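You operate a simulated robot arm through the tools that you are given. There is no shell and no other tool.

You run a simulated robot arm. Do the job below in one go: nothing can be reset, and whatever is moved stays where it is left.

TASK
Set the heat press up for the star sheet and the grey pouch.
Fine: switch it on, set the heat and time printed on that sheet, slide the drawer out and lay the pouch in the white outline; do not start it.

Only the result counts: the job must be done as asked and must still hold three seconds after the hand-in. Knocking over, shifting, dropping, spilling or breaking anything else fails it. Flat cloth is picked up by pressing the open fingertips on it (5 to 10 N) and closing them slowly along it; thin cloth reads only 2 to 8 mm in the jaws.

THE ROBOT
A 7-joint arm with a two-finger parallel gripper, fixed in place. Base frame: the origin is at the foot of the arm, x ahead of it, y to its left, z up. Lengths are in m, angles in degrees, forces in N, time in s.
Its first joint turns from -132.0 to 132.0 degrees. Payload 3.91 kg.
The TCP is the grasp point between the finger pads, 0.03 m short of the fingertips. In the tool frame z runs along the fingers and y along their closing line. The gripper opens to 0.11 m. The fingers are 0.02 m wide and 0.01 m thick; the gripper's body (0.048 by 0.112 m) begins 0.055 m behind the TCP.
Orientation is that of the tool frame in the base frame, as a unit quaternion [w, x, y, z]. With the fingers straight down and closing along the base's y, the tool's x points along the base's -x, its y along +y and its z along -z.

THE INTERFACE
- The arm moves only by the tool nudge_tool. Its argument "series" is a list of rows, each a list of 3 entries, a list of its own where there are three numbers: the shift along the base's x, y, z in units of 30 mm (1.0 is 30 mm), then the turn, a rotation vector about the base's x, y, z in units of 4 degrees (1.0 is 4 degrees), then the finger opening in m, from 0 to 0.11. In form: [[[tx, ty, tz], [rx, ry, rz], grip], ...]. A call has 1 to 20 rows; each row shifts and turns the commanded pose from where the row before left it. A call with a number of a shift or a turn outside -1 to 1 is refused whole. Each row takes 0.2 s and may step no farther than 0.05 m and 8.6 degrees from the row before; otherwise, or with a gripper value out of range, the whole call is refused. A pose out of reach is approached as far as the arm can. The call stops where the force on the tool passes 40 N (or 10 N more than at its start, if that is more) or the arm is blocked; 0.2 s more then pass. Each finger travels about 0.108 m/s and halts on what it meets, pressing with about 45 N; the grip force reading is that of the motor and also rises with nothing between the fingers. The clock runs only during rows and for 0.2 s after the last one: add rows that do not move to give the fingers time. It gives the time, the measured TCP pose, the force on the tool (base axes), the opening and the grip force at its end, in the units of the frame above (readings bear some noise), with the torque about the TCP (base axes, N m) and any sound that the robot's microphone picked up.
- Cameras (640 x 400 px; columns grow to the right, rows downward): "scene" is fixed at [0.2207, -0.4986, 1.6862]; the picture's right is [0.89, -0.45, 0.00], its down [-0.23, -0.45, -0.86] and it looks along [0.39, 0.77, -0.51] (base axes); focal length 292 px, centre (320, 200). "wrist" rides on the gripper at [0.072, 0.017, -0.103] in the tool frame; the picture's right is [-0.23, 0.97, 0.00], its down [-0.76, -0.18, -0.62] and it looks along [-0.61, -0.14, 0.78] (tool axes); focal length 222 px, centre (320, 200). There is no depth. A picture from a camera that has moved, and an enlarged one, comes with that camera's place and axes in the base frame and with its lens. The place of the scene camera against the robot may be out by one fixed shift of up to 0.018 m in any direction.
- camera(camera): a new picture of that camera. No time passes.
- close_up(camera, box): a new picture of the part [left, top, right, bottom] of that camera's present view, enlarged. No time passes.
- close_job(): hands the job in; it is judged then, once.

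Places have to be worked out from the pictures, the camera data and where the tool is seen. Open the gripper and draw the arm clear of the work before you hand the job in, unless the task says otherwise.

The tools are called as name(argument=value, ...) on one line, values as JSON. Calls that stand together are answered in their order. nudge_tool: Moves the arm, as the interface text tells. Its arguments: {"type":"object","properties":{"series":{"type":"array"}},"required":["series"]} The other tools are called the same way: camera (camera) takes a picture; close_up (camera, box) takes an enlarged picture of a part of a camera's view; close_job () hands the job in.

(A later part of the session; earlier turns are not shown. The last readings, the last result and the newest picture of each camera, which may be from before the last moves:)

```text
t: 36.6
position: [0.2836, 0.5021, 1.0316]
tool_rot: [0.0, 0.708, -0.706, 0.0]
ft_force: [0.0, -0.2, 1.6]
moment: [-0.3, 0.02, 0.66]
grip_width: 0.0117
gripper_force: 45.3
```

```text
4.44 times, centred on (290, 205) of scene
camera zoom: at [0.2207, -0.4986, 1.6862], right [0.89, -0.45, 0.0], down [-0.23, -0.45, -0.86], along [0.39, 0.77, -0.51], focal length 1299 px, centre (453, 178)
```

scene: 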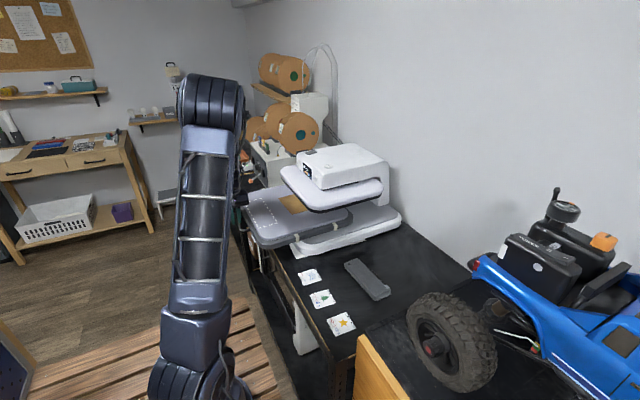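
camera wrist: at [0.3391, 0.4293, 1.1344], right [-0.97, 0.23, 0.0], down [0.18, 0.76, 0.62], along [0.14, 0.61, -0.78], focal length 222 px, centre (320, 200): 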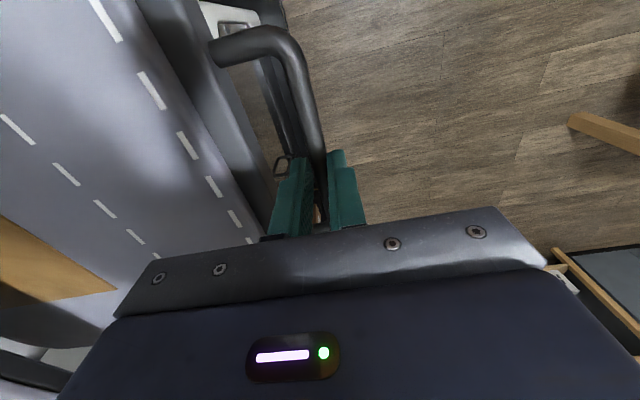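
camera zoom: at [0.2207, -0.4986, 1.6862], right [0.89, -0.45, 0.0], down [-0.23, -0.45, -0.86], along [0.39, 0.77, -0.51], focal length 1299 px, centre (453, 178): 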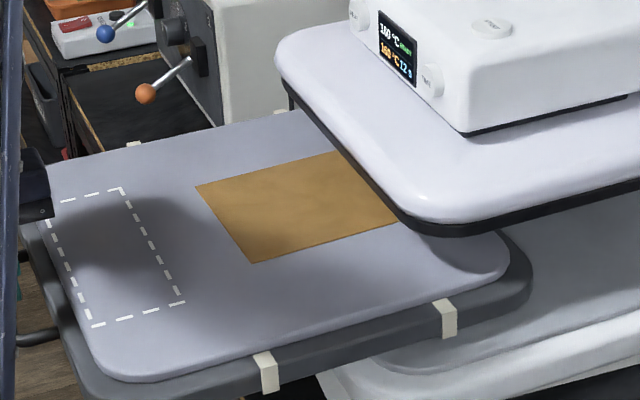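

Still sliding freely at 0.226 m. I'll try a bit farther for the end stop.

nudge_tool(series=[[[-0.2, 0, 0], [0, 0, 0], 0.0], [[-0.2, 0, 0], [0, 0, 0], 0.0], [[-0.2, 0, 0], [0, 0, 0], 0.0], [[-0.2, 0, 0], [0, 0, 0], 0.0], [[-0.2, 0, 0], [0, 0, 0], 0.0], [[-0.2, 0, 0], [0, 0, 0], 0.0]])

close_up(camera="scene", box=[220, 160, 380, 280])

```text
t: 38.0
position: [0.247, 0.503, 1.0313]
tool_rot: [0.0, 0.707, -0.707, 0.0]
ft_force: [0.3, -0.8, 6.7]
moment: [-0.1, -0.07, 0.68]
grip_width: 0.0117
gripper_force: 45.0
```

```text
3.33 times, centred on (300, 220) of scene
camera zoom: at [0.2207, -0.4986, 1.6862], right [0.89, -0.45, 0.0], down [-0.23, -0.45, -0.86], along [0.39, 0.77, -0.51], focal length 974 px, centre (387, 133)
```

zoom: 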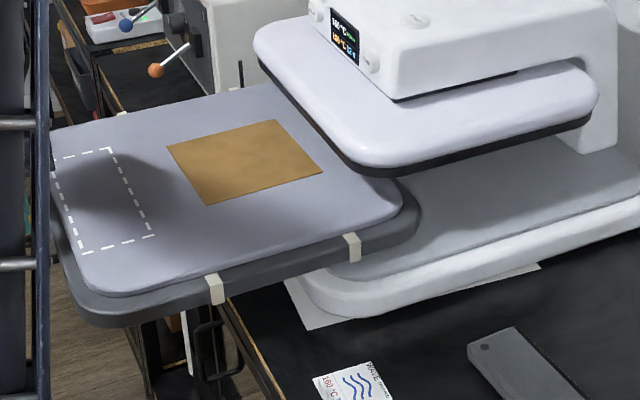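

Pulled 0.262 m; I'll try 24 mm more for the stop.

nudge_tool(series=[[[-0.2, 0, 0], [0, 0, 0], 0.0], [[-0.2, 0, 0], [0, 0, 0], 0.0], [[-0.2, 0, 0], [0, 0, 0], 0.0], [[-0.2, 0, 0], [0, 0, 0], 0.0]])

camera(camera="wrist")

close_up(camera="scene", box=[220, 160, 380, 280])

```text
t: 39.0
position: [0.2251, 0.5011, 1.031]
tool_rot: [0.001, 0.707, -0.707, 0.0]
ft_force: [1.0, -9.0, 8.5]
moment: [-0.34, -0.04, 0.69]
grip_width: 0.0115
gripper_force: 44.6
```

```text
taken
camera wrist: at [0.2079, 0.4294, 1.1344], right [-0.97, 0.23, 0.0], down [0.18, 0.76, 0.62], along [0.14, 0.61, -0.78], focal length 222 px, centre (320, 200)
```

wrist: 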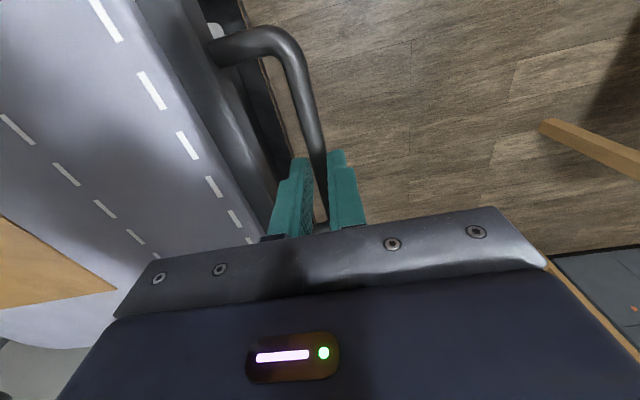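

```text
3.33 times, centred on (300, 220) of scene
camera zoom: at [0.2207, -0.4986, 1.6862], right [0.89, -0.45, 0.0], down [-0.23, -0.45, -0.86], along [0.39, 0.77, -0.51], focal length 974 px, centre (387, 133)
```

zoom: 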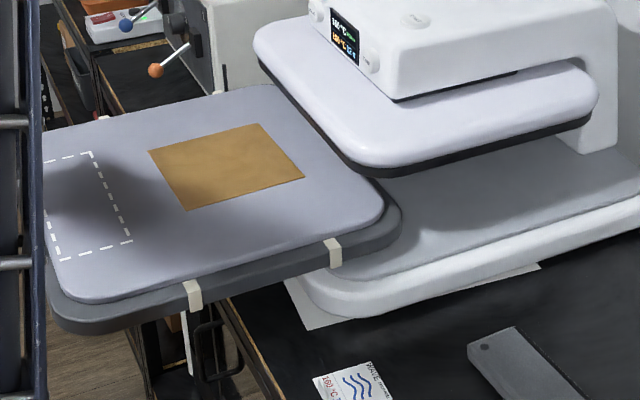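

No hard stop yet at 0.286 m. I'll continue carefully while still in reach.

nudge_tool(series=[[[-0.2, 0, 0], [0, 0, 0], 0.0], [[-0.2, 0, 0], [0, 0, 0], 0.0], [[-0.2, 0, 0], [0, 0, 0], 0.0]])

close_up(camera="scene", box=[220, 160, 380, 280])

```text
t: 39.8
position: [0.2057, 0.502, 1.0306]
tool_rot: [0.0, 0.708, -0.707, 0.0]
ft_force: [0.0, -8.7, 12.6]
moment: [-1.1, -0.03, 0.66]
grip_width: 0.0117
gripper_force: 44.9
```

```text
3.33 times, centred on (300, 220) of scene
camera zoom: at [0.2207, -0.4986, 1.6862], right [0.89, -0.45, 0.0], down [-0.23, -0.45, -0.86], along [0.39, 0.77, -0.51], focal length 974 px, centre (387, 133)
```

zoom: 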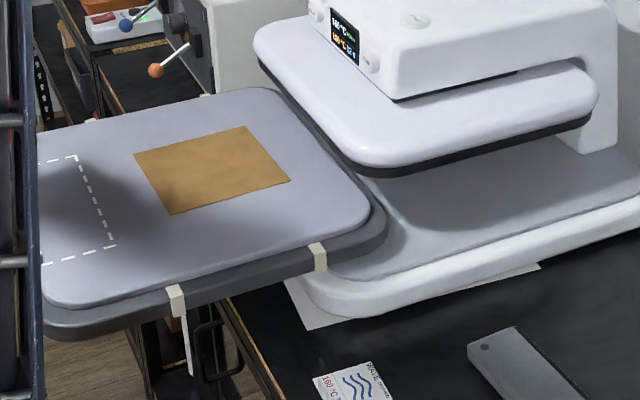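

Sideways forces are mounting slightly, while x force is nil. I'll try two more small steps.

nudge_tool(series=[[[-0.2, 0, 0], [0, 0, 0], 0.0], [[-0.2, 0, 0], [0, 0, 0], 0.0]])

camera(camera="scene")

camera(camera="wrist")

```text
t: 40.4
position: [0.1952, 0.5016, 1.0309]
tool_rot: [0.0, -0.707, 0.707, 0.0]
ft_force: [1.7, -7.8, 6.2]
moment: [0.21, 0.01, 0.66]
grip_width: 0.0117
gripper_force: 44.8
```

```text
taken
```

scene: 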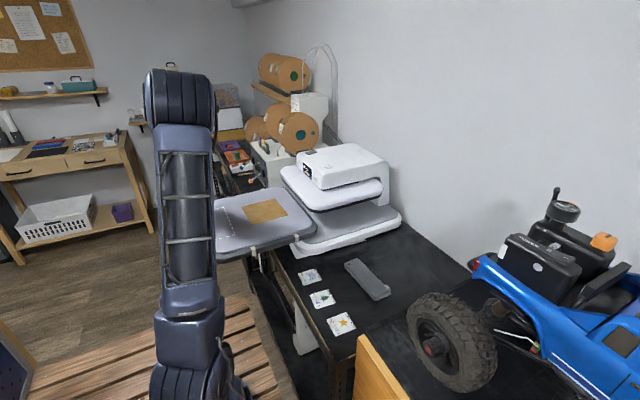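

```text
taken
camera wrist: at [0.1779, 0.4293, 1.1343], right [-0.97, 0.23, 0.0], down [0.18, 0.76, 0.62], along [0.14, 0.61, -0.78], focal length 222 px, centre (320, 200)
```

wrist: 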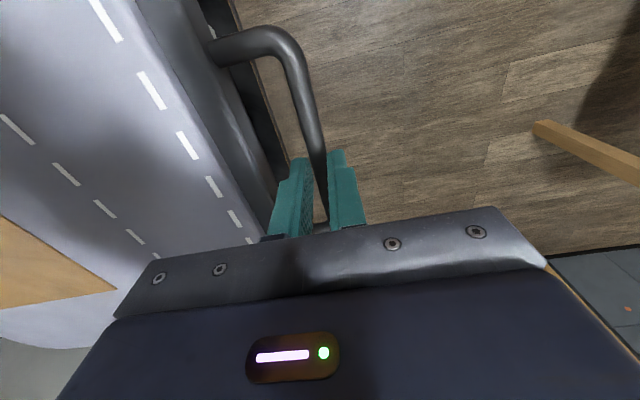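

Still moving (0.314 m). A few more small steps.

nudge_tool(series=[[[-0.2, 0, 0], [0, 0, 0], 0.0], [[-0.2, 0, 0], [0, 0, 0], 0.0], [[-0.2, 0, 0], [0, 0, 0], 0.0]])

close_up(camera="scene", box=[200, 160, 360, 280])

```text
t: 41.2
position: [0.1771, 0.5019, 1.0314]
tool_rot: [-0.001, -0.707, 0.707, 0.001]
ft_force: [1.9, -9.1, 7.7]
moment: [-0.35, -0.02, 0.75]
grip_width: 0.0117
gripper_force: 44.9
```

```text
3.33 times, centred on (280, 220) of scene
camera zoom: at [0.2207, -0.4986, 1.6862], right [0.89, -0.45, 0.0], down [-0.23, -0.45, -0.86], along [0.39, 0.77, -0.51], focal length 974 px, centre (453, 133)
```

zoom: 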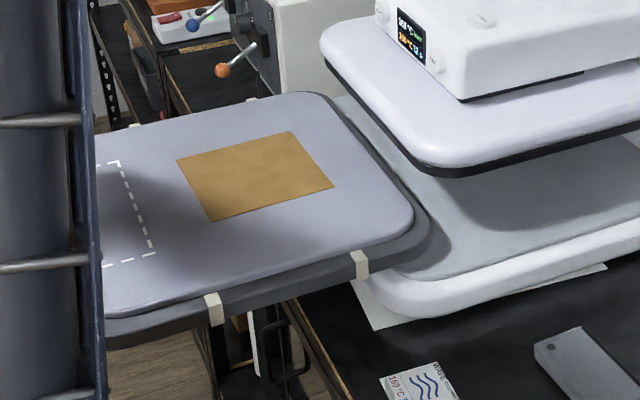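

0.332 m and still free. The arm still has room, so I'll continue looking for the stop.

nudge_tool(series=[[[-0.2, 0, 0], [0, 0, 0], 0.0], [[-0.2, 0, 0], [0, 0, 0], 0.0], [[-0.2, 0, 0], [0, 0, 0], 0.0]])

close_up(camera="scene", box=[200, 160, 360, 280])

```text
t: 41.9
position: [0.1713, 0.5027, 1.0301]
tool_rot: [0.002, -0.705, 0.709, -0.002]
ft_force: [10.9, -4.4, 3.5]
moment: [0.41, -0.17, 0.94]
grip_width: 0.0118
gripper_force: 45.0
stopped in row 3: the force on the tool passed its limit at 48 N (the readings are from after the stop); the commanded pose is now the measured one
```

```text
3.33 times, centred on (280, 220) of scene
camera zoom: at [0.2207, -0.4986, 1.6862], right [0.89, -0.45, 0.0], down [-0.23, -0.45, -0.86], along [0.39, 0.77, -0.51], focal length 974 px, centre (453, 133)
```

zoom: 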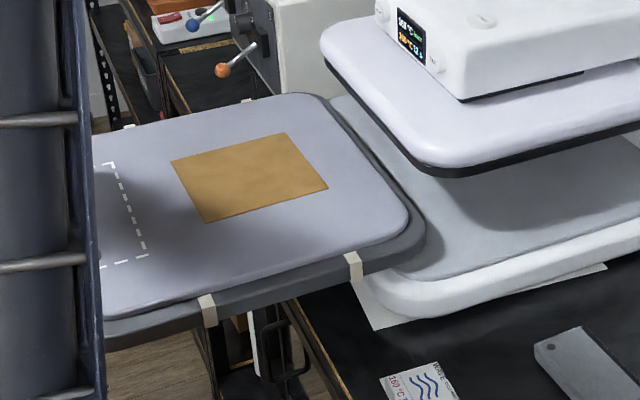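

The end stop is found (travel ≈0.338 m). I'll release the handle and rise straight up.

nudge_tool(series=[[[0, 0, 0], [0, 0, 0], 0.03], [[0, 0, 0], [0, 0, 0], 0.03], [[0, 0, 0.3], [0, 0, 0], 0.03], [[0, 0, 0.7], [0, 0, 0], 0.03], [[0, 0, 1], [0, 0, 0], 0.03], [[0, 0, 1], [0, 0, 0], 0.03], [[0, 0, 1], [0, 0, 0], 0.03], [[0, 0, 1], [0, 0, 0], 0.03], [[0, 0, 1], [0, 0, 0], 0.03], [[0, 0, 1], [0, 0, 0], 0.03]])

camera(camera="wrist")

camera(camera="scene")

```text
t: 44.1
position: [0.169, 0.5022, 1.2422]
tool_rot: [0.0, -0.705, 0.709, -0.001]
ft_force: [-0.4, 0.2, -0.2]
moment: [0.0, 0.01, -0.04]
grip_width: 0.0301
gripper_force: 0.1
```

```text
taken
camera wrist: at [0.1509, 0.4303, 1.3449], right [-0.97, 0.23, 0.0], down [0.18, 0.76, 0.62], along [0.15, 0.61, -0.78], focal length 222 px, centre (320, 200)
```

wrist: 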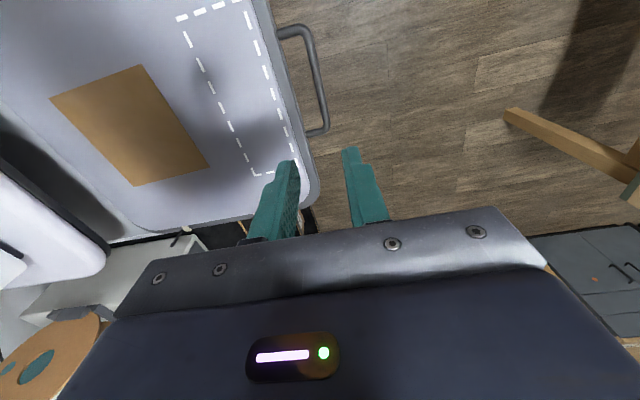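

```text
taken
```

scene: 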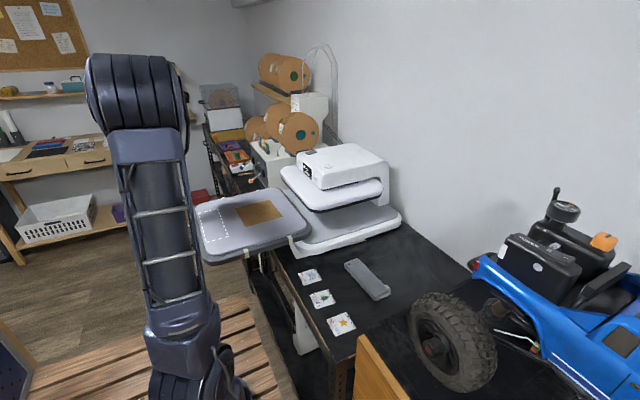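

I'll measure the outline from a close-up here, before moving on.

close_up(camera="wrist", box=[140, 0, 340, 190])

close_up(camera="scene", box=[190, 170, 310, 260])

close_up(camera="scene", box=[330, 245, 410, 305])

```text
2.11 times, centred on (240, 95) of wrist
camera zoom: at [0.1509, 0.4303, 1.3449], right [-0.97, 0.23, 0.0], down [0.18, 0.76, 0.62], along [0.15, 0.61, -0.78], focal length 468 px, centre (488, 421)
```

zoom: 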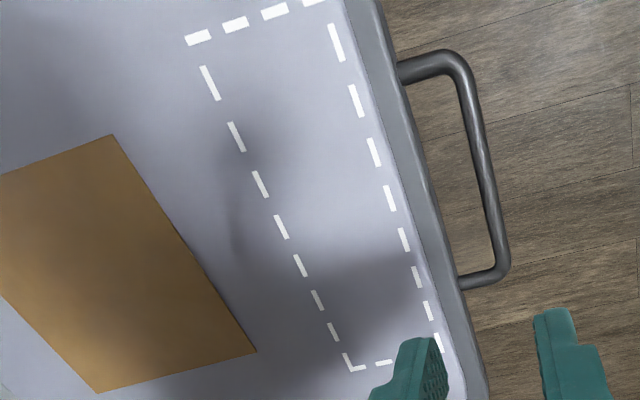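

```text
4.44 times, centred on (250, 215) of scene
camera zoom: at [0.2207, -0.4986, 1.6862], right [0.89, -0.45, 0.0], down [-0.23, -0.45, -0.86], along [0.39, 0.77, -0.51], focal length 1299 px, centre (631, 133)
```

zoom: 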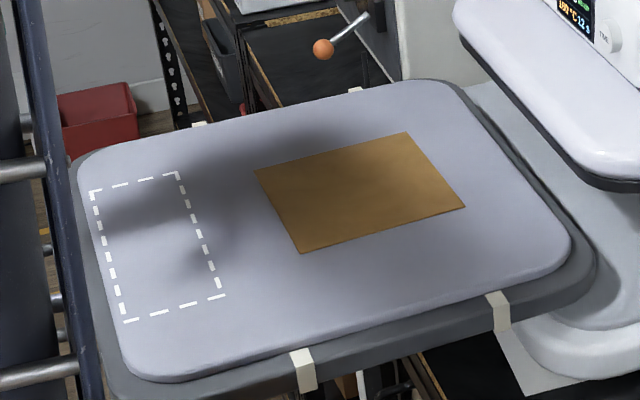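

```text
6.67 times, centred on (370, 275) of scene
camera zoom: at [0.2207, -0.4986, 1.6862], right [0.89, -0.45, 0.0], down [-0.23, -0.45, -0.86], along [0.39, 0.77, -0.51], focal length 1948 px, centre (-13, -300)
```

zoom: 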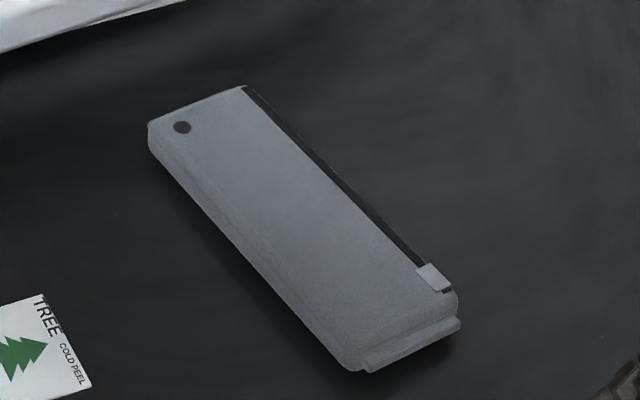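

Outline is about 0.077 × 0.205 m, spanning roughly x 0.225–0.30, y 0.39–0.60. The pouch is ~0.06 × 0.18 m along y at about (0.69, 0.08), so the same tool yaw suits it. I'll travel via a waypoint to above the pouch.

nudge_tool(series=[[[0.937, -0.333, 0], [0, 0, 0.08], 0.03], [[0.937, -0.333, 0], [0, 0, 0], 0.03], [[0.937, -0.333, 0], [0, 0, 0], 0.03], [[0.937, -0.333, 0], [0, 0, 0], 0.03], [[0.937, -0.333, 0], [0, 0, 0], 0.03], [[0.937, -0.333, 0], [0, 0, 0], 0.03], [[0.937, -0.333, 0], [0, 0, 0], 0.03], [[0.937, -0.333, 0], [0, 0, 0], 0.03], [[0.937, -0.333, 0], [0, 0, 0], 0.03], [[0.937, -0.333, 0], [0, 0, 0], 0.03]])

nudge_tool(series=[[[0.727, -0.97, 0], [0, 0, 0], 0.05], [[0.727, -0.97, 0], [0, 0, 0], 0.08], [[0.727, -0.97, 0], [0, 0, 0], 0.11], [[0.727, -0.97, 0], [0, 0, 0], 0.11], [[0.727, -0.97, 0], [0, 0, 0], 0.11], [[0.727, -0.97, 0], [0, 0, 0], 0.11], [[0.727, -0.97, 0], [0, 0, 0], 0.11], [[0.727, -0.97, 0], [0, 0, 0], 0.11], [[0.727, -0.97, 0], [0, 0, 0], 0.11], [[0.727, -0.97, 0], [0, 0, 0], 0.11], [[0.727, -0.97, 0], [0, 0, 0], 0.11], [[0, 0, -0.9], [0, 0, 0], 0.11], [[0, 0, -0.9], [0, 0, 0], 0.11], [[0, 0, -0.9], [0, 0, 0], 0.11]])

camera(camera="wrist")

camera(camera="scene")

```text
t: 46.3
position: [0.449, 0.4024, 1.2402]
tool_rot: [-0.001, 0.708, -0.707, 0.002]
ft_force: [-0.7, -1.1, 0.4]
moment: [0.0, -0.05, -0.02]
grip_width: 0.0299
gripper_force: 0.1
```

```text
t: 49.3
position: [0.6891, 0.0812, 1.1603]
tool_rot: [-0.003, 0.708, -0.707, 0.001]
ft_force: [0.6, 0.2, -0.1]
moment: [-0.01, 0.01, -0.01]
grip_width: 0.1101
gripper_force: 0.0
```

```text
taken
camera wrist: at [0.6722, 0.009, 1.2632], right [-0.97, 0.23, 0.0], down [0.17, 0.76, 0.62], along [0.15, 0.61, -0.78], focal length 222 px, centre (320, 200)
```

wrist: 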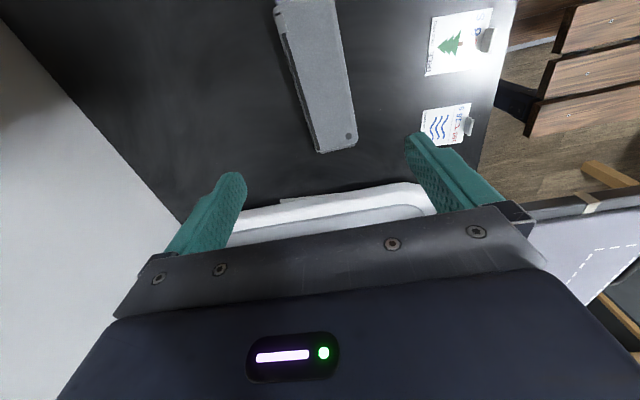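

```text
taken
```

scene: 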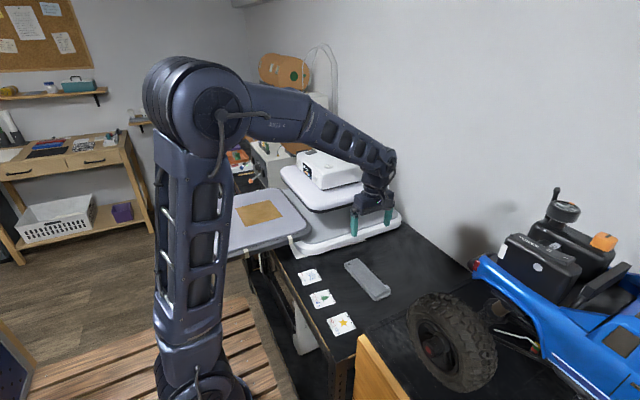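

The pouch lies below and slightly toward −y of the view. I'll zoom in to measure it.

close_up(camera="wrist", box=[230, 0, 400, 160])

```text
2.50 times, centred on (315, 80) of wrist
camera zoom: at [0.6722, 0.009, 1.2632], right [-0.97, 0.23, 0.0], down [0.17, 0.76, 0.62], along [0.15, 0.61, -0.78], focal length 555 px, centre (332, 500)
```

zoom: 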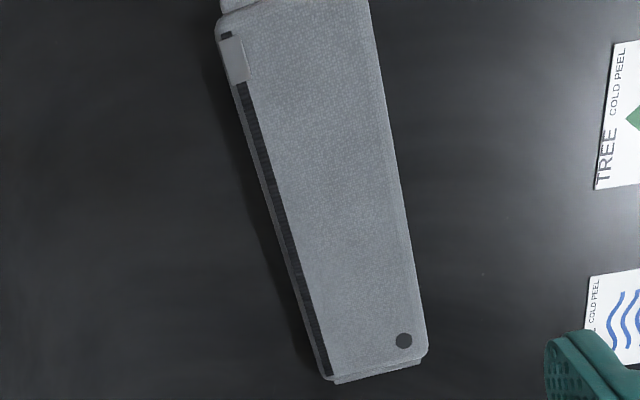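

Pouch spans x≈0.652–0.715, y≈−0.015–0.157, centre about (0.684, 0.07). I'll align and descend with the fingers open.

nudge_tool(series=[[[-0.17, -0.37, -0.9], [0, 0, 0], 0.11], [[0, 0, -0.9], [0, 0, 0], 0.11], [[0, 0, -0.9], [0, 0, 0], 0.11], [[0, 0, -0.9], [0, 0, 0], 0.11], [[0, 0, -0.9], [0, 0, 0], 0.11], [[0, 0, -0.7], [0, 0, 0], 0.11]])

camera(camera="wrist")

close_up(camera="scene", box=[320, 225, 430, 310])

```text
t: 50.7
position: [0.685, 0.0708, 1.0035]
tool_rot: [0.002, -0.707, 0.707, -0.001]
ft_force: [0.1, 0.5, 0.4]
moment: [-0.02, -0.01, -0.02]
grip_width: 0.1101
gripper_force: 0.0
```

```text
taken
camera wrist: at [0.6672, -0.0019, 1.1067], right [-0.97, 0.23, 0.0], down [0.17, 0.76, 0.62], along [0.14, 0.61, -0.78], focal length 222 px, centre (320, 200)
```

wrist: 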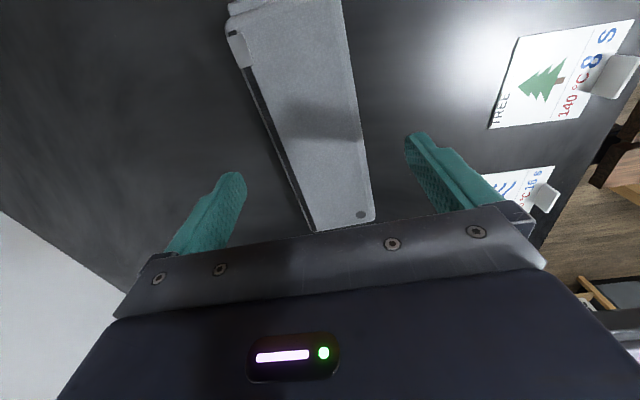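

```text
4.71 times, centred on (375, 268) of scene
camera zoom: at [0.2207, -0.4986, 1.6862], right [0.89, -0.45, 0.0], down [-0.23, -0.45, -0.86], along [0.39, 0.77, -0.51], focal length 1375 px, centre (61, -118)
```

zoom: 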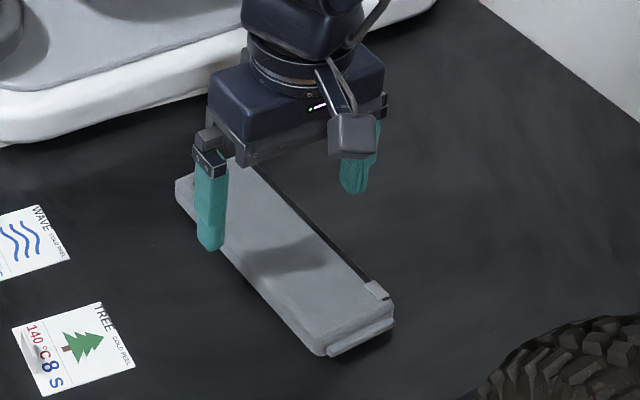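

The pouch is centred between the fingers. I'll go down 24 mm, then feel for the bench in small steps.

nudge_tool(series=[[[0, 0, -0.5], [0, 0, 0], 0.11], [[0, 0, -0.3], [0, 0, 0], 0.11], [[0, 0, 0], [0, 0, 0], 0.11]])

close_up(camera="scene", box=[320, 225, 430, 310])

camera(camera="wrist")

```text
t: 51.5
position: [0.6844, 0.0708, 0.9802]
tool_rot: [0.0, -0.707, 0.707, -0.001]
ft_force: [0.4, -0.4, -0.8]
moment: [-0.02, -0.01, -0.01]
grip_width: 0.11
gripper_force: 0.1
```

```text
4.71 times, centred on (375, 268) of scene
camera zoom: at [0.2207, -0.4986, 1.6862], right [0.89, -0.45, 0.0], down [-0.23, -0.45, -0.86], along [0.39, 0.77, -0.51], focal length 1375 px, centre (61, -118)
```

zoom: 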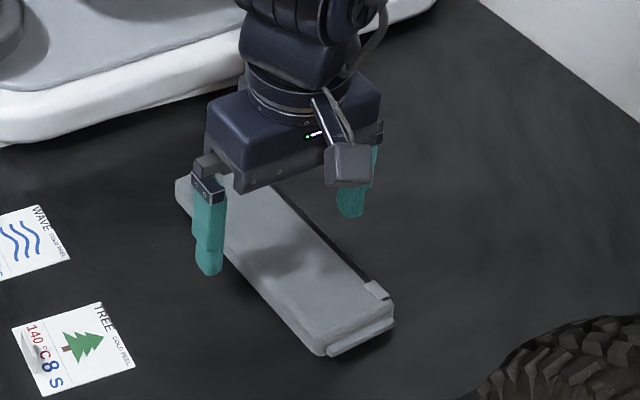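

```text
taken
camera wrist: at [0.6675, -0.0017, 1.0831], right [-0.97, 0.23, 0.0], down [0.17, 0.76, 0.62], along [0.14, 0.61, -0.78], focal length 222 px, centre (320, 200)
```

wrist: 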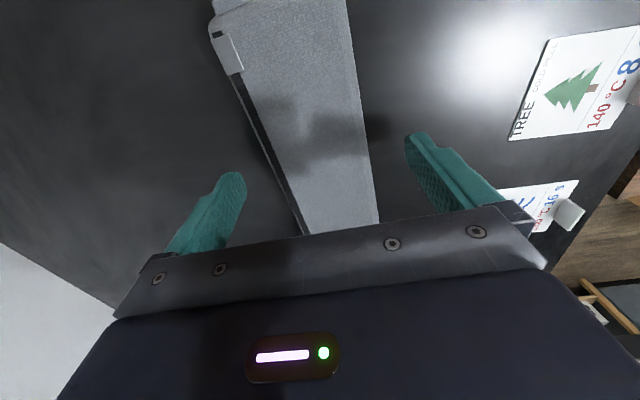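

Tip is at z≈0.950. I'll step down gently until the bench is felt.

nudge_tool(series=[[[0, 0, -0.1], [0, 0, 0], 0.11], [[0, 0, -0.1], [0, 0, 0], 0.11]])

nudge_tool(series=[[[0, 0, -0.05], [0, 0, 0], 0.11], [[0, 0, 0], [0, 0, 0], 0.11]])

close_up(camera="scene", box=[320, 225, 430, 310])

```text
t: 52.1
position: [0.6849, 0.0706, 0.9723]
tool_rot: [-0.001, 0.707, -0.707, 0.001]
ft_force: [0.5, 0.1, -0.3]
moment: [-0.03, 0.01, 0.0]
grip_width: 0.1099
gripper_force: 0.0
```

```text
t: 52.7
position: [0.6853, 0.0708, 0.9725]
tool_rot: [0.001, -0.706, 0.708, -0.002]
ft_force: [-0.3, -0.1, 0.2]
moment: [0.0, 0.01, -0.01]
grip_width: 0.11
gripper_force: 0.1
```

```text
4.71 times, centred on (375, 268) of scene
camera zoom: at [0.2207, -0.4986, 1.6862], right [0.89, -0.45, 0.0], down [-0.23, -0.45, -0.86], along [0.39, 0.77, -0.51], focal length 1375 px, centre (61, -118)
```

zoom: 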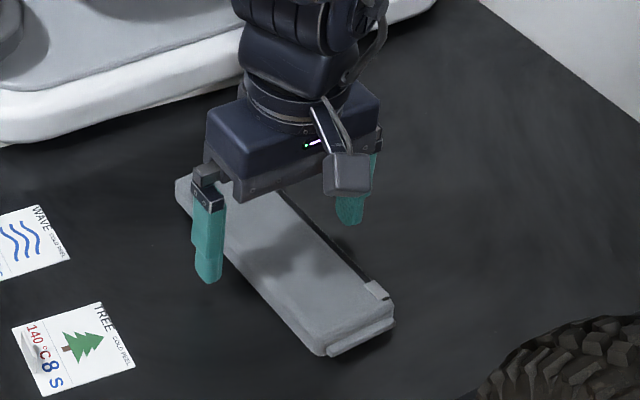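

No contact at tip z≈0.942; two more 1.5 mm steps.

nudge_tool(series=[[[0, 0, -0.06], [0, 0, 0], 0.11], [[0, 0, 0], [0, 0, 0], 0.11]])

nudge_tool(series=[[[0, 0, -0.05], [0, 0, 0], 0.11], [[0, 0, 0], [0, 0, 0], 0.11]])

```text
t: 53.3
position: [0.6851, 0.0708, 0.9699]
tool_rot: [0.001, -0.707, 0.707, -0.001]
ft_force: [-0.1, -0.1, -0.8]
moment: [-0.02, -0.02, -0.01]
grip_width: 0.1103
gripper_force: 0.1
```

```text
t: 53.9
position: [0.6851, 0.0719, 0.9694]
tool_rot: [-0.001, 0.707, -0.707, 0.001]
ft_force: [0.4, 0.3, -0.6]
moment: [-0.02, 0.0, -0.01]
grip_width: 0.1098
gripper_force: 0.1
```

Tip is at 0.939, roughly a millimetre above the bench. I'll close the fingers gradually on the pouch.

nudge_tool(series=[[[0, 0, 0], [0, 0, 0], 0.09], [[0, 0, 0], [0, 0, 0], 0.08], [[0, 0, 0], [0, 0, 0], 0.072], [[0, 0, 0], [0, 0, 0], 0.066], [[0, 0, 0], [0, 0, 0], 0.062], [[0, 0, 0], [0, 0, 0], 0.058]])

camera(camera="wrist")

close_up(camera="scene", box=[320, 225, 430, 310])

```text
t: 55.3
position: [0.6855, 0.0716, 0.9695]
tool_rot: [-0.001, 0.707, -0.707, 0.002]
ft_force: [-1.1, 0.3, 0.7]
moment: [0.01, -0.03, 0.04]
grip_width: 0.0672
gripper_force: 44.9
```

```text
taken
camera wrist: at [0.6676, -0.0016, 1.0727], right [-0.97, 0.23, 0.0], down [0.17, 0.76, 0.62], along [0.14, 0.61, -0.78], focal length 222 px, centre (320, 200)
```

wrist: 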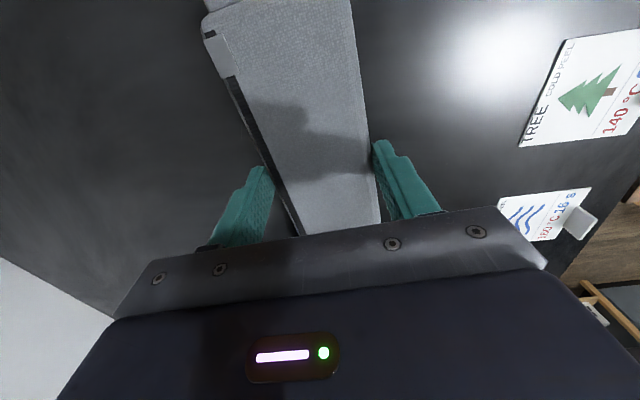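

```text
4.71 times, centred on (375, 268) of scene
camera zoom: at [0.2207, -0.4986, 1.6862], right [0.89, -0.45, 0.0], down [-0.23, -0.45, -0.86], along [0.39, 0.77, -0.51], focal length 1375 px, centre (61, -118)
```

zoom: 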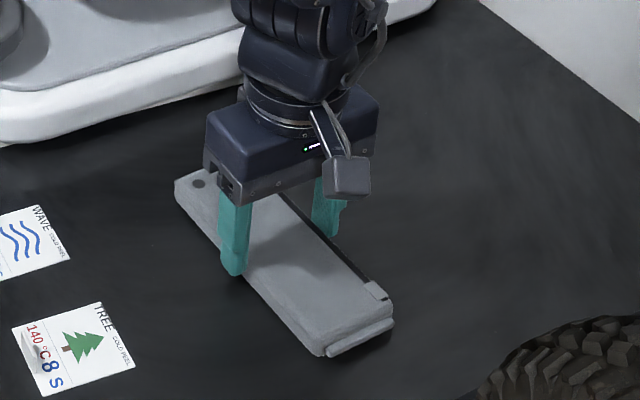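

Gripped at 67 mm width. I'll lift slowly and check the hold.

nudge_tool(series=[[[0, 0, 0.1], [0, 0, 0], 0.058], [[0, 0, 0.3], [0, 0, 0], 0.058], [[0, 0, 0.5], [0, 0, 0], 0.058], [[0, 0, 0.7], [0, 0, 0], 0.058]])

close_up(camera="scene", box=[320, 205, 430, 310])

camera(camera="wrist")

```text
t: 56.3
position: [0.6856, 0.0716, 1.0177]
tool_rot: [-0.001, 0.708, -0.707, 0.001]
ft_force: [0.0, -0.1, 0.1]
moment: [-0.01, -0.01, 0.0]
grip_width: 0.0579
gripper_force: 0.0
```

```text
3.81 times, centred on (375, 258) of scene
camera zoom: at [0.2207, -0.4986, 1.6862], right [0.89, -0.45, 0.0], down [-0.23, -0.45, -0.86], along [0.39, 0.77, -0.51], focal length 1113 px, centre (110, -19)
```

zoom: 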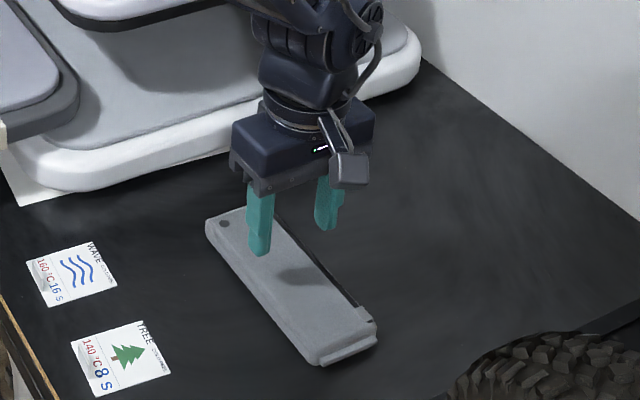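

```text
taken
camera wrist: at [0.6681, -0.0017, 1.121], right [-0.97, 0.23, 0.0], down [0.17, 0.76, 0.62], along [0.14, 0.61, -0.78], focal length 222 px, centre (320, 200)
```

wrist: 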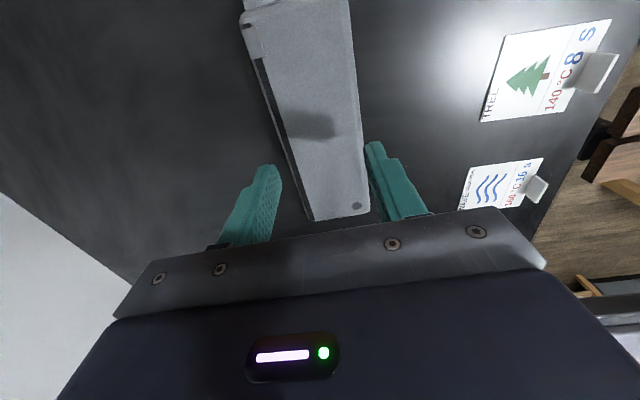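

It slipped out — the fingertips were probably too high on the rounded side. I'll reopen and go down until the tips actually touch the bench.

nudge_tool(series=[[[0, 0, 0], [0, 0, 0], 0.09], [[0, 0, 0], [0, 0, 0], 0.11], [[0, 0, -0.6], [0, 0, 0], 0.11], [[0, 0, -0.6], [0, 0, 0], 0.11], [[0, 0, -0.4], [0, 0, 0], 0.11], [[0, 0, -0.06], [0, 0, 0], 0.11], [[0, 0, 0], [0, 0, 0], 0.11]])

nudge_tool(series=[[[0, 0, -0.05], [0, 0, 0], 0.11], [[0, 0, 0], [0, 0, 0], 0.11]])

nudge_tool(series=[[[0, 0, -0.05], [0, 0, 0], 0.11], [[0, 0, 0], [0, 0, 0], 0.11]])

```text
t: 57.9
position: [0.6845, 0.0714, 0.9685]
tool_rot: [-0.001, 0.707, -0.707, 0.001]
ft_force: [-1.0, -0.7, 0.1]
moment: [-0.06, 0.01, 0.03]
grip_width: 0.1102
gripper_force: 0.1
```

```text
t: 58.5
position: [0.6846, 0.0702, 0.9657]
tool_rot: [0.001, -0.707, 0.707, 0.0]
ft_force: [-0.8, -0.3, -0.6]
moment: [0.0, -0.02, -0.02]
grip_width: 0.1099
gripper_force: 0.0
```

```text
t: 59.1
position: [0.6845, 0.0701, 0.9652]
tool_rot: [-0.002, 0.707, -0.707, 0.001]
ft_force: [-0.3, 0.4, 0.9]
moment: [0.01, 0.0, 0.03]
grip_width: 0.1099
gripper_force: 0.1
```

Still no bench contact at tip 0.935. Continuing down in small steps.

nudge_tool(series=[[[0, 0, -0.06], [0, 0, 0], 0.11], [[0, 0, 0], [0, 0, 0], 0.11]])

nudge_tool(series=[[[0, 0, -0.06], [0, 0, 0], 0.11], [[0, 0, 0], [0, 0, 0], 0.11]])

nudge_tool(series=[[[0, 0, -0.06], [0, 0, 0], 0.11], [[0, 0, 0], [0, 0, 0], 0.11]])

close_up(camera="scene", box=[320, 225, 430, 310])

```text
t: 59.7
position: [0.684, 0.07, 0.9621]
tool_rot: [0.001, -0.707, 0.707, -0.001]
ft_force: [-0.3, -0.8, 0.2]
moment: [-0.03, -0.01, -0.01]
grip_width: 0.1103
gripper_force: 0.1
```

```text
t: 60.3
position: [0.6838, 0.07, 0.9607]
tool_rot: [0.002, -0.707, 0.707, -0.001]
ft_force: [-0.3, -0.1, 0.9]
moment: [0.03, 0.03, -0.02]
grip_width: 0.1101
gripper_force: 0.1
```

```text
t: 60.9
position: [0.684, 0.072, 0.9605]
tool_rot: [0.002, -0.707, 0.707, -0.001]
ft_force: [-0.6, -3.2, 29.2]
moment: [-0.09, 1.83, 0.19]
grip_width: 0.11
gripper_force: 0.1
```

```text
4.71 times, centred on (375, 268) of scene
camera zoom: at [0.2207, -0.4986, 1.6862], right [0.89, -0.45, 0.0], down [-0.23, -0.45, -0.86], along [0.39, 0.77, -0.51], focal length 1375 px, centre (61, -118)
```

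zoom: 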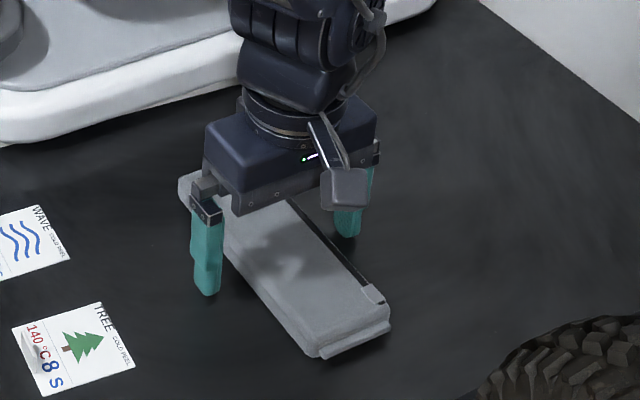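

Bench is felt at tip z≈0.930. I'll back off 1.5 mm and close fully on the pouch.

nudge_tool(series=[[[0, 0, 0.06], [0, 0, 0], 0.11], [[0, 0, 0], [0, 0, 0], 0.09], [[0, 0, 0], [0, 0, 0], 0.08], [[0, 0, 0], [0, 0, 0], 0.072], [[0, 0, 0], [0, 0, 0], 0.066], [[0, 0, 0], [0, 0, 0], 0.06], [[0, 0, 0], [0, 0, 0], 0.05], [[0, 0, 0], [0, 0, 0], 0.04]])

camera(camera="wrist")

close_up(camera="scene", box=[320, 225, 430, 310])

```text
t: 62.7
position: [0.6847, 0.0709, 0.9612]
tool_rot: [0.001, -0.707, 0.707, -0.001]
ft_force: [0.3, -0.5, 0.4]
moment: [0.02, -0.01, 0.02]
grip_width: 0.0669
gripper_force: 45.6
```

```text
taken
camera wrist: at [0.6673, -0.0014, 1.064], right [-0.97, 0.23, 0.0], down [0.17, 0.76, 0.62], along [0.14, 0.61, -0.78], focal length 222 px, centre (320, 200)
```

wrist: 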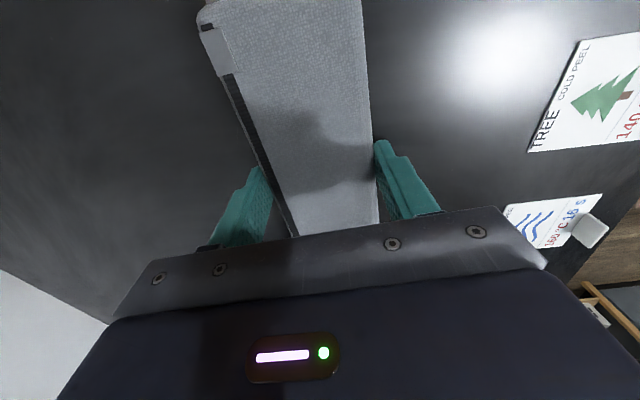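

```text
4.71 times, centred on (375, 268) of scene
camera zoom: at [0.2207, -0.4986, 1.6862], right [0.89, -0.45, 0.0], down [-0.23, -0.45, -0.86], along [0.39, 0.77, -0.51], focal length 1375 px, centre (61, -118)
```

zoom: 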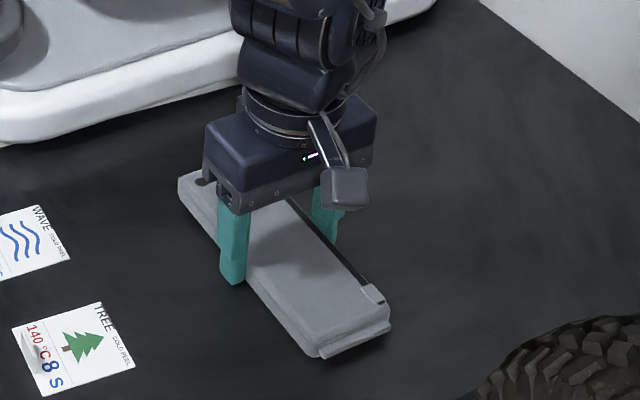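

Now gripped at 66.9 mm near the bottom of the pouch. I'll lift gently and check.

nudge_tool(series=[[[0, 0, 0.1], [0, 0, 0], 0.03], [[0, 0, 0.1], [0, 0, 0], 0.03], [[0, 0, 0.2], [0, 0, 0], 0.03], [[0, 0, 0.3], [0, 0, 0], 0.03], [[0, 0, 0.3], [0, 0, 0], 0.03]])

close_up(camera="scene", box=[320, 205, 430, 310])

camera(camera="wrist")

```text
t: 63.9
position: [0.6846, 0.071, 0.9909]
tool_rot: [0.001, -0.707, 0.707, -0.001]
ft_force: [-0.3, 0.6, -0.8]
moment: [-0.04, 0.02, -0.01]
grip_width: 0.0668
gripper_force: 45.2
```

```text
3.81 times, centred on (375, 258) of scene
camera zoom: at [0.2207, -0.4986, 1.6862], right [0.89, -0.45, 0.0], down [-0.23, -0.45, -0.86], along [0.39, 0.77, -0.51], focal length 1113 px, centre (110, -19)
```

zoom: 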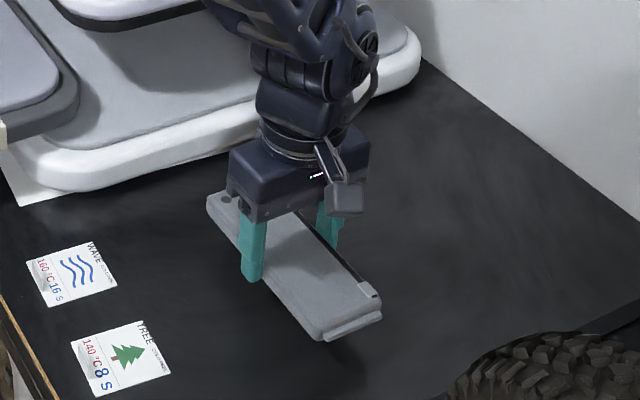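

```text
taken
camera wrist: at [0.6671, -0.0021, 1.0939], right [-0.97, 0.23, 0.0], down [0.18, 0.76, 0.62], along [0.14, 0.61, -0.78], focal length 222 px, centre (320, 200)
```

wrist: 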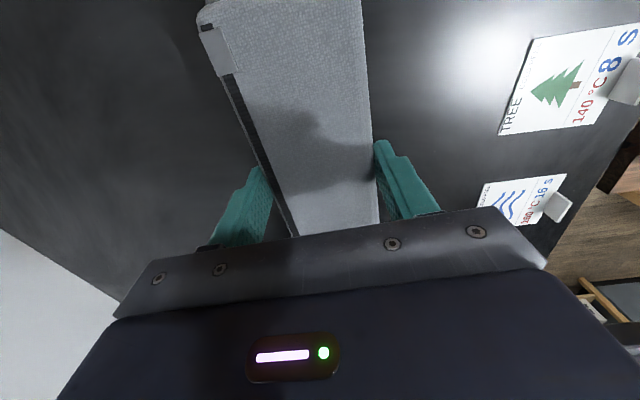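

The pouch is lifted and firmly held. I'll zoom in on it to determine its extents relative to the TCP.

close_up(camera="scene", box=[345, 250, 405, 300])

close_up(camera="wrist", box=[180, 0, 420, 150])

```text
8.00 times, centred on (375, 275) of scene
camera zoom: at [0.2207, -0.4986, 1.6862], right [0.89, -0.45, 0.0], down [-0.23, -0.45, -0.86], along [0.39, 0.77, -0.51], focal length 2338 px, centre (-120, -400)
```

zoom: 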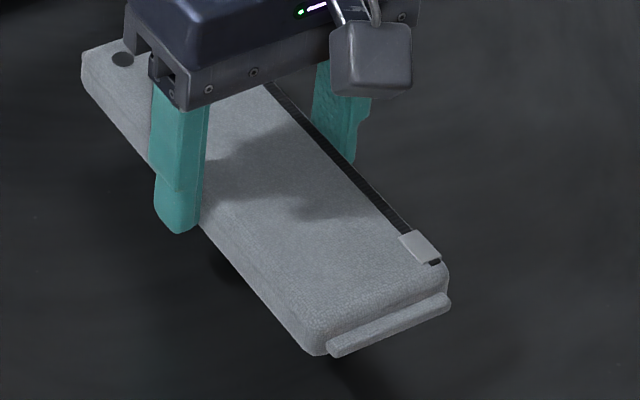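

```text
2.67 times, centred on (300, 75) of wrist
camera zoom: at [0.6671, -0.0021, 1.0939], right [-0.97, 0.23, 0.0], down [0.18, 0.76, 0.62], along [0.14, 0.61, -0.78], focal length 592 px, centre (373, 533)
```

zoom: 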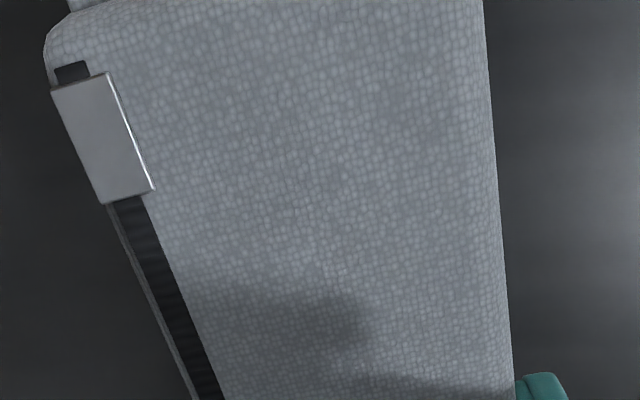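

By the wrist view and the contact heights, the pad is at z≈1.031. The outline spans x 0.2265–0.300, y 0.392–0.600, so its centre is (0.263, 0.496). The pouch is centred on the TCP to within a few mm, so I'll raise it and carry it over.

nudge_tool(series=[[[0, 0, 0.6], [0, 0, 0], 0.03], [[0, 0, 0.86], [0, 0, 0], 0.03], [[0, 0, 0.86], [0, 0, 0], 0.03], [[0, 0, 0.86], [0, 0, 0], 0.03], [[0, 0, 0.86], [0, 0, 0], 0.03], [[0, 0, 0.86], [0, 0, 0], 0.03], [[0, 0, 0.86], [0, 0, 0], 0.03], [[0, 0, 0.86], [0, 0, 0], 0.03], [[0, 0, 0.86], [0, 0, 0], 0.03], [[0, 0, 0.86], [0, 0, 0], 0.03]])

nudge_tool(series=[[[-0.559, 0.736, 0], [0, 0, 0], 0.03], [[-0.559, 0.736, 0], [0, 0, 0], 0.03], [[-0.559, 0.736, 0], [0, 0, 0], 0.03], [[-0.559, 0.736, 0], [0, 0, 0], 0.03], [[-0.559, 0.736, 0], [0, 0, 0], 0.03], [[-0.559, 0.736, 0], [0, 0, 0], 0.03], [[-0.559, 0.736, 0], [0, 0, 0], 0.03], [[-0.559, 0.736, 0], [0, 0, 0], 0.03], [[-0.559, 0.736, 0], [0, 0, 0], 0.03], [[-0.559, 0.736, 0], [0, 0, 0], 0.03], [[-0.559, 0.736, 0], [0, 0, 0], 0.03], [[-0.559, 0.736, 0], [0, 0, 0], 0.03], [[-0.559, 0.736, 0], [0, 0, 0], 0.03], [[-0.559, 0.736, 0], [0, 0, 0], 0.03]])

nudge_tool(series=[[[-0.693, 0.407, 0], [0, 0, 0], 0.03], [[-0.693, 0.407, 0], [0, 0, 0], 0.03], [[-0.693, 0.407, 0], [0, 0, 0], 0.03], [[-0.693, 0.407, 0], [0, 0, 0], 0.03], [[-0.693, 0.407, 0], [0, 0, 0], 0.03], [[-0.693, 0.407, 0], [0, 0, 0], 0.03], [[-0.693, 0.407, 0], [0, 0, 0], 0.03], [[-0.693, 0.407, 0], [0, 0, 0], 0.03], [[-0.693, 0.407, 0], [0, 0, 0], 0.03]])

camera(camera="wrist")

camera(camera="scene")

```text
t: 66.1
position: [0.6842, 0.0723, 1.2408]
tool_rot: [-0.002, 0.707, -0.707, 0.001]
ft_force: [-0.2, 0.2, -0.3]
moment: [-0.01, 0.03, 0.0]
grip_width: 0.0669
gripper_force: 44.9
```

```text
t: 69.1
position: [0.451, 0.3811, 1.2401]
tool_rot: [0.001, -0.707, 0.707, -0.001]
ft_force: [1.3, -1.1, -0.8]
moment: [-0.01, -0.01, 0.02]
grip_width: 0.0667
gripper_force: 44.9
```

```text
t: 71.1
position: [0.2629, 0.4903, 1.2409]
tool_rot: [0.0, 0.707, -0.707, 0.001]
ft_force: [0.1, -0.3, -1.1]
moment: [0.01, 0.03, -0.01]
grip_width: 0.0672
gripper_force: 44.8
```

```text
taken
camera wrist: at [0.2448, 0.4178, 1.3439], right [-0.97, 0.23, 0.0], down [0.18, 0.76, 0.62], along [0.14, 0.61, -0.78], focal length 222 px, centre (320, 200)
```

wrist: 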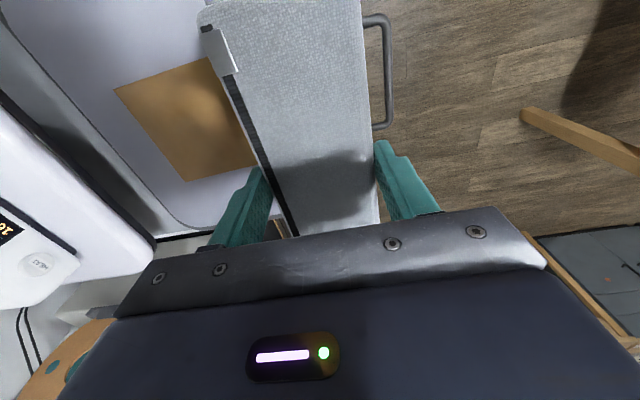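

```text
taken
```

scene: 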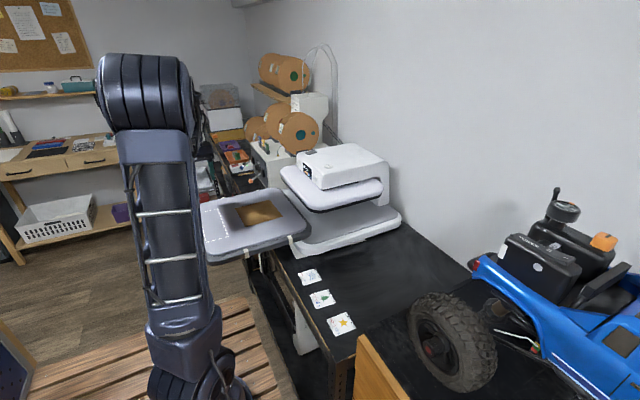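

I'm above the outline. Descending to about 35 mm above the pad, aligned to y=0.496.

nudge_tool(series=[[[0, 0.19, -0.66], [0, 0, 0], 0.03], [[0, 0, -0.66], [0, 0, 0], 0.03], [[0, 0, -0.66], [0, 0, 0], 0.03], [[0, 0, -0.66], [0, 0, 0], 0.03], [[0, 0, -0.66], [0, 0, 0], 0.03], [[0, 0, -0.66], [0, 0, 0], 0.03], [[0, 0, -0.66], [0, 0, 0], 0.03], [[0, 0, 0], [0, 0, 0], 0.03]])

camera(camera="wrist")

close_up(camera="scene", box=[170, 170, 290, 260])

```text
t: 72.9
position: [0.262, 0.497, 1.1026]
tool_rot: [-0.001, 0.708, -0.707, 0.002]
ft_force: [0.1, 0.0, -0.8]
moment: [-0.01, 0.01, -0.02]
grip_width: 0.0669
gripper_force: 45.0
```

```text
taken
camera wrist: at [0.2453, 0.424, 1.2052], right [-0.97, 0.23, 0.0], down [0.17, 0.76, 0.62], along [0.14, 0.61, -0.78], focal length 222 px, centre (320, 200)
```

wrist: 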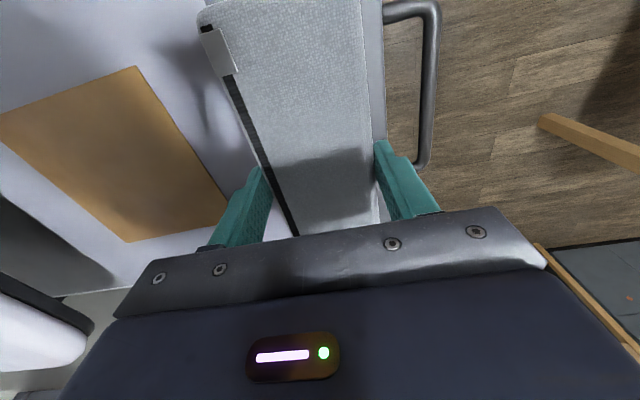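

```text
4.44 times, centred on (230, 215) of scene
camera zoom: at [0.2207, -0.4986, 1.6862], right [0.89, -0.45, 0.0], down [-0.23, -0.45, -0.86], along [0.39, 0.77, -0.51], focal length 1299 px, centre (720, 133)
```

zoom: 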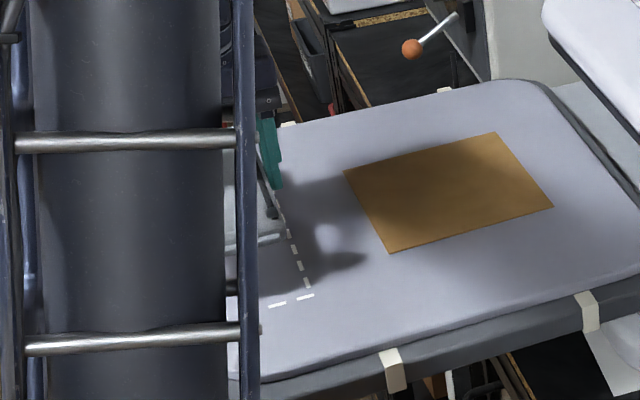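

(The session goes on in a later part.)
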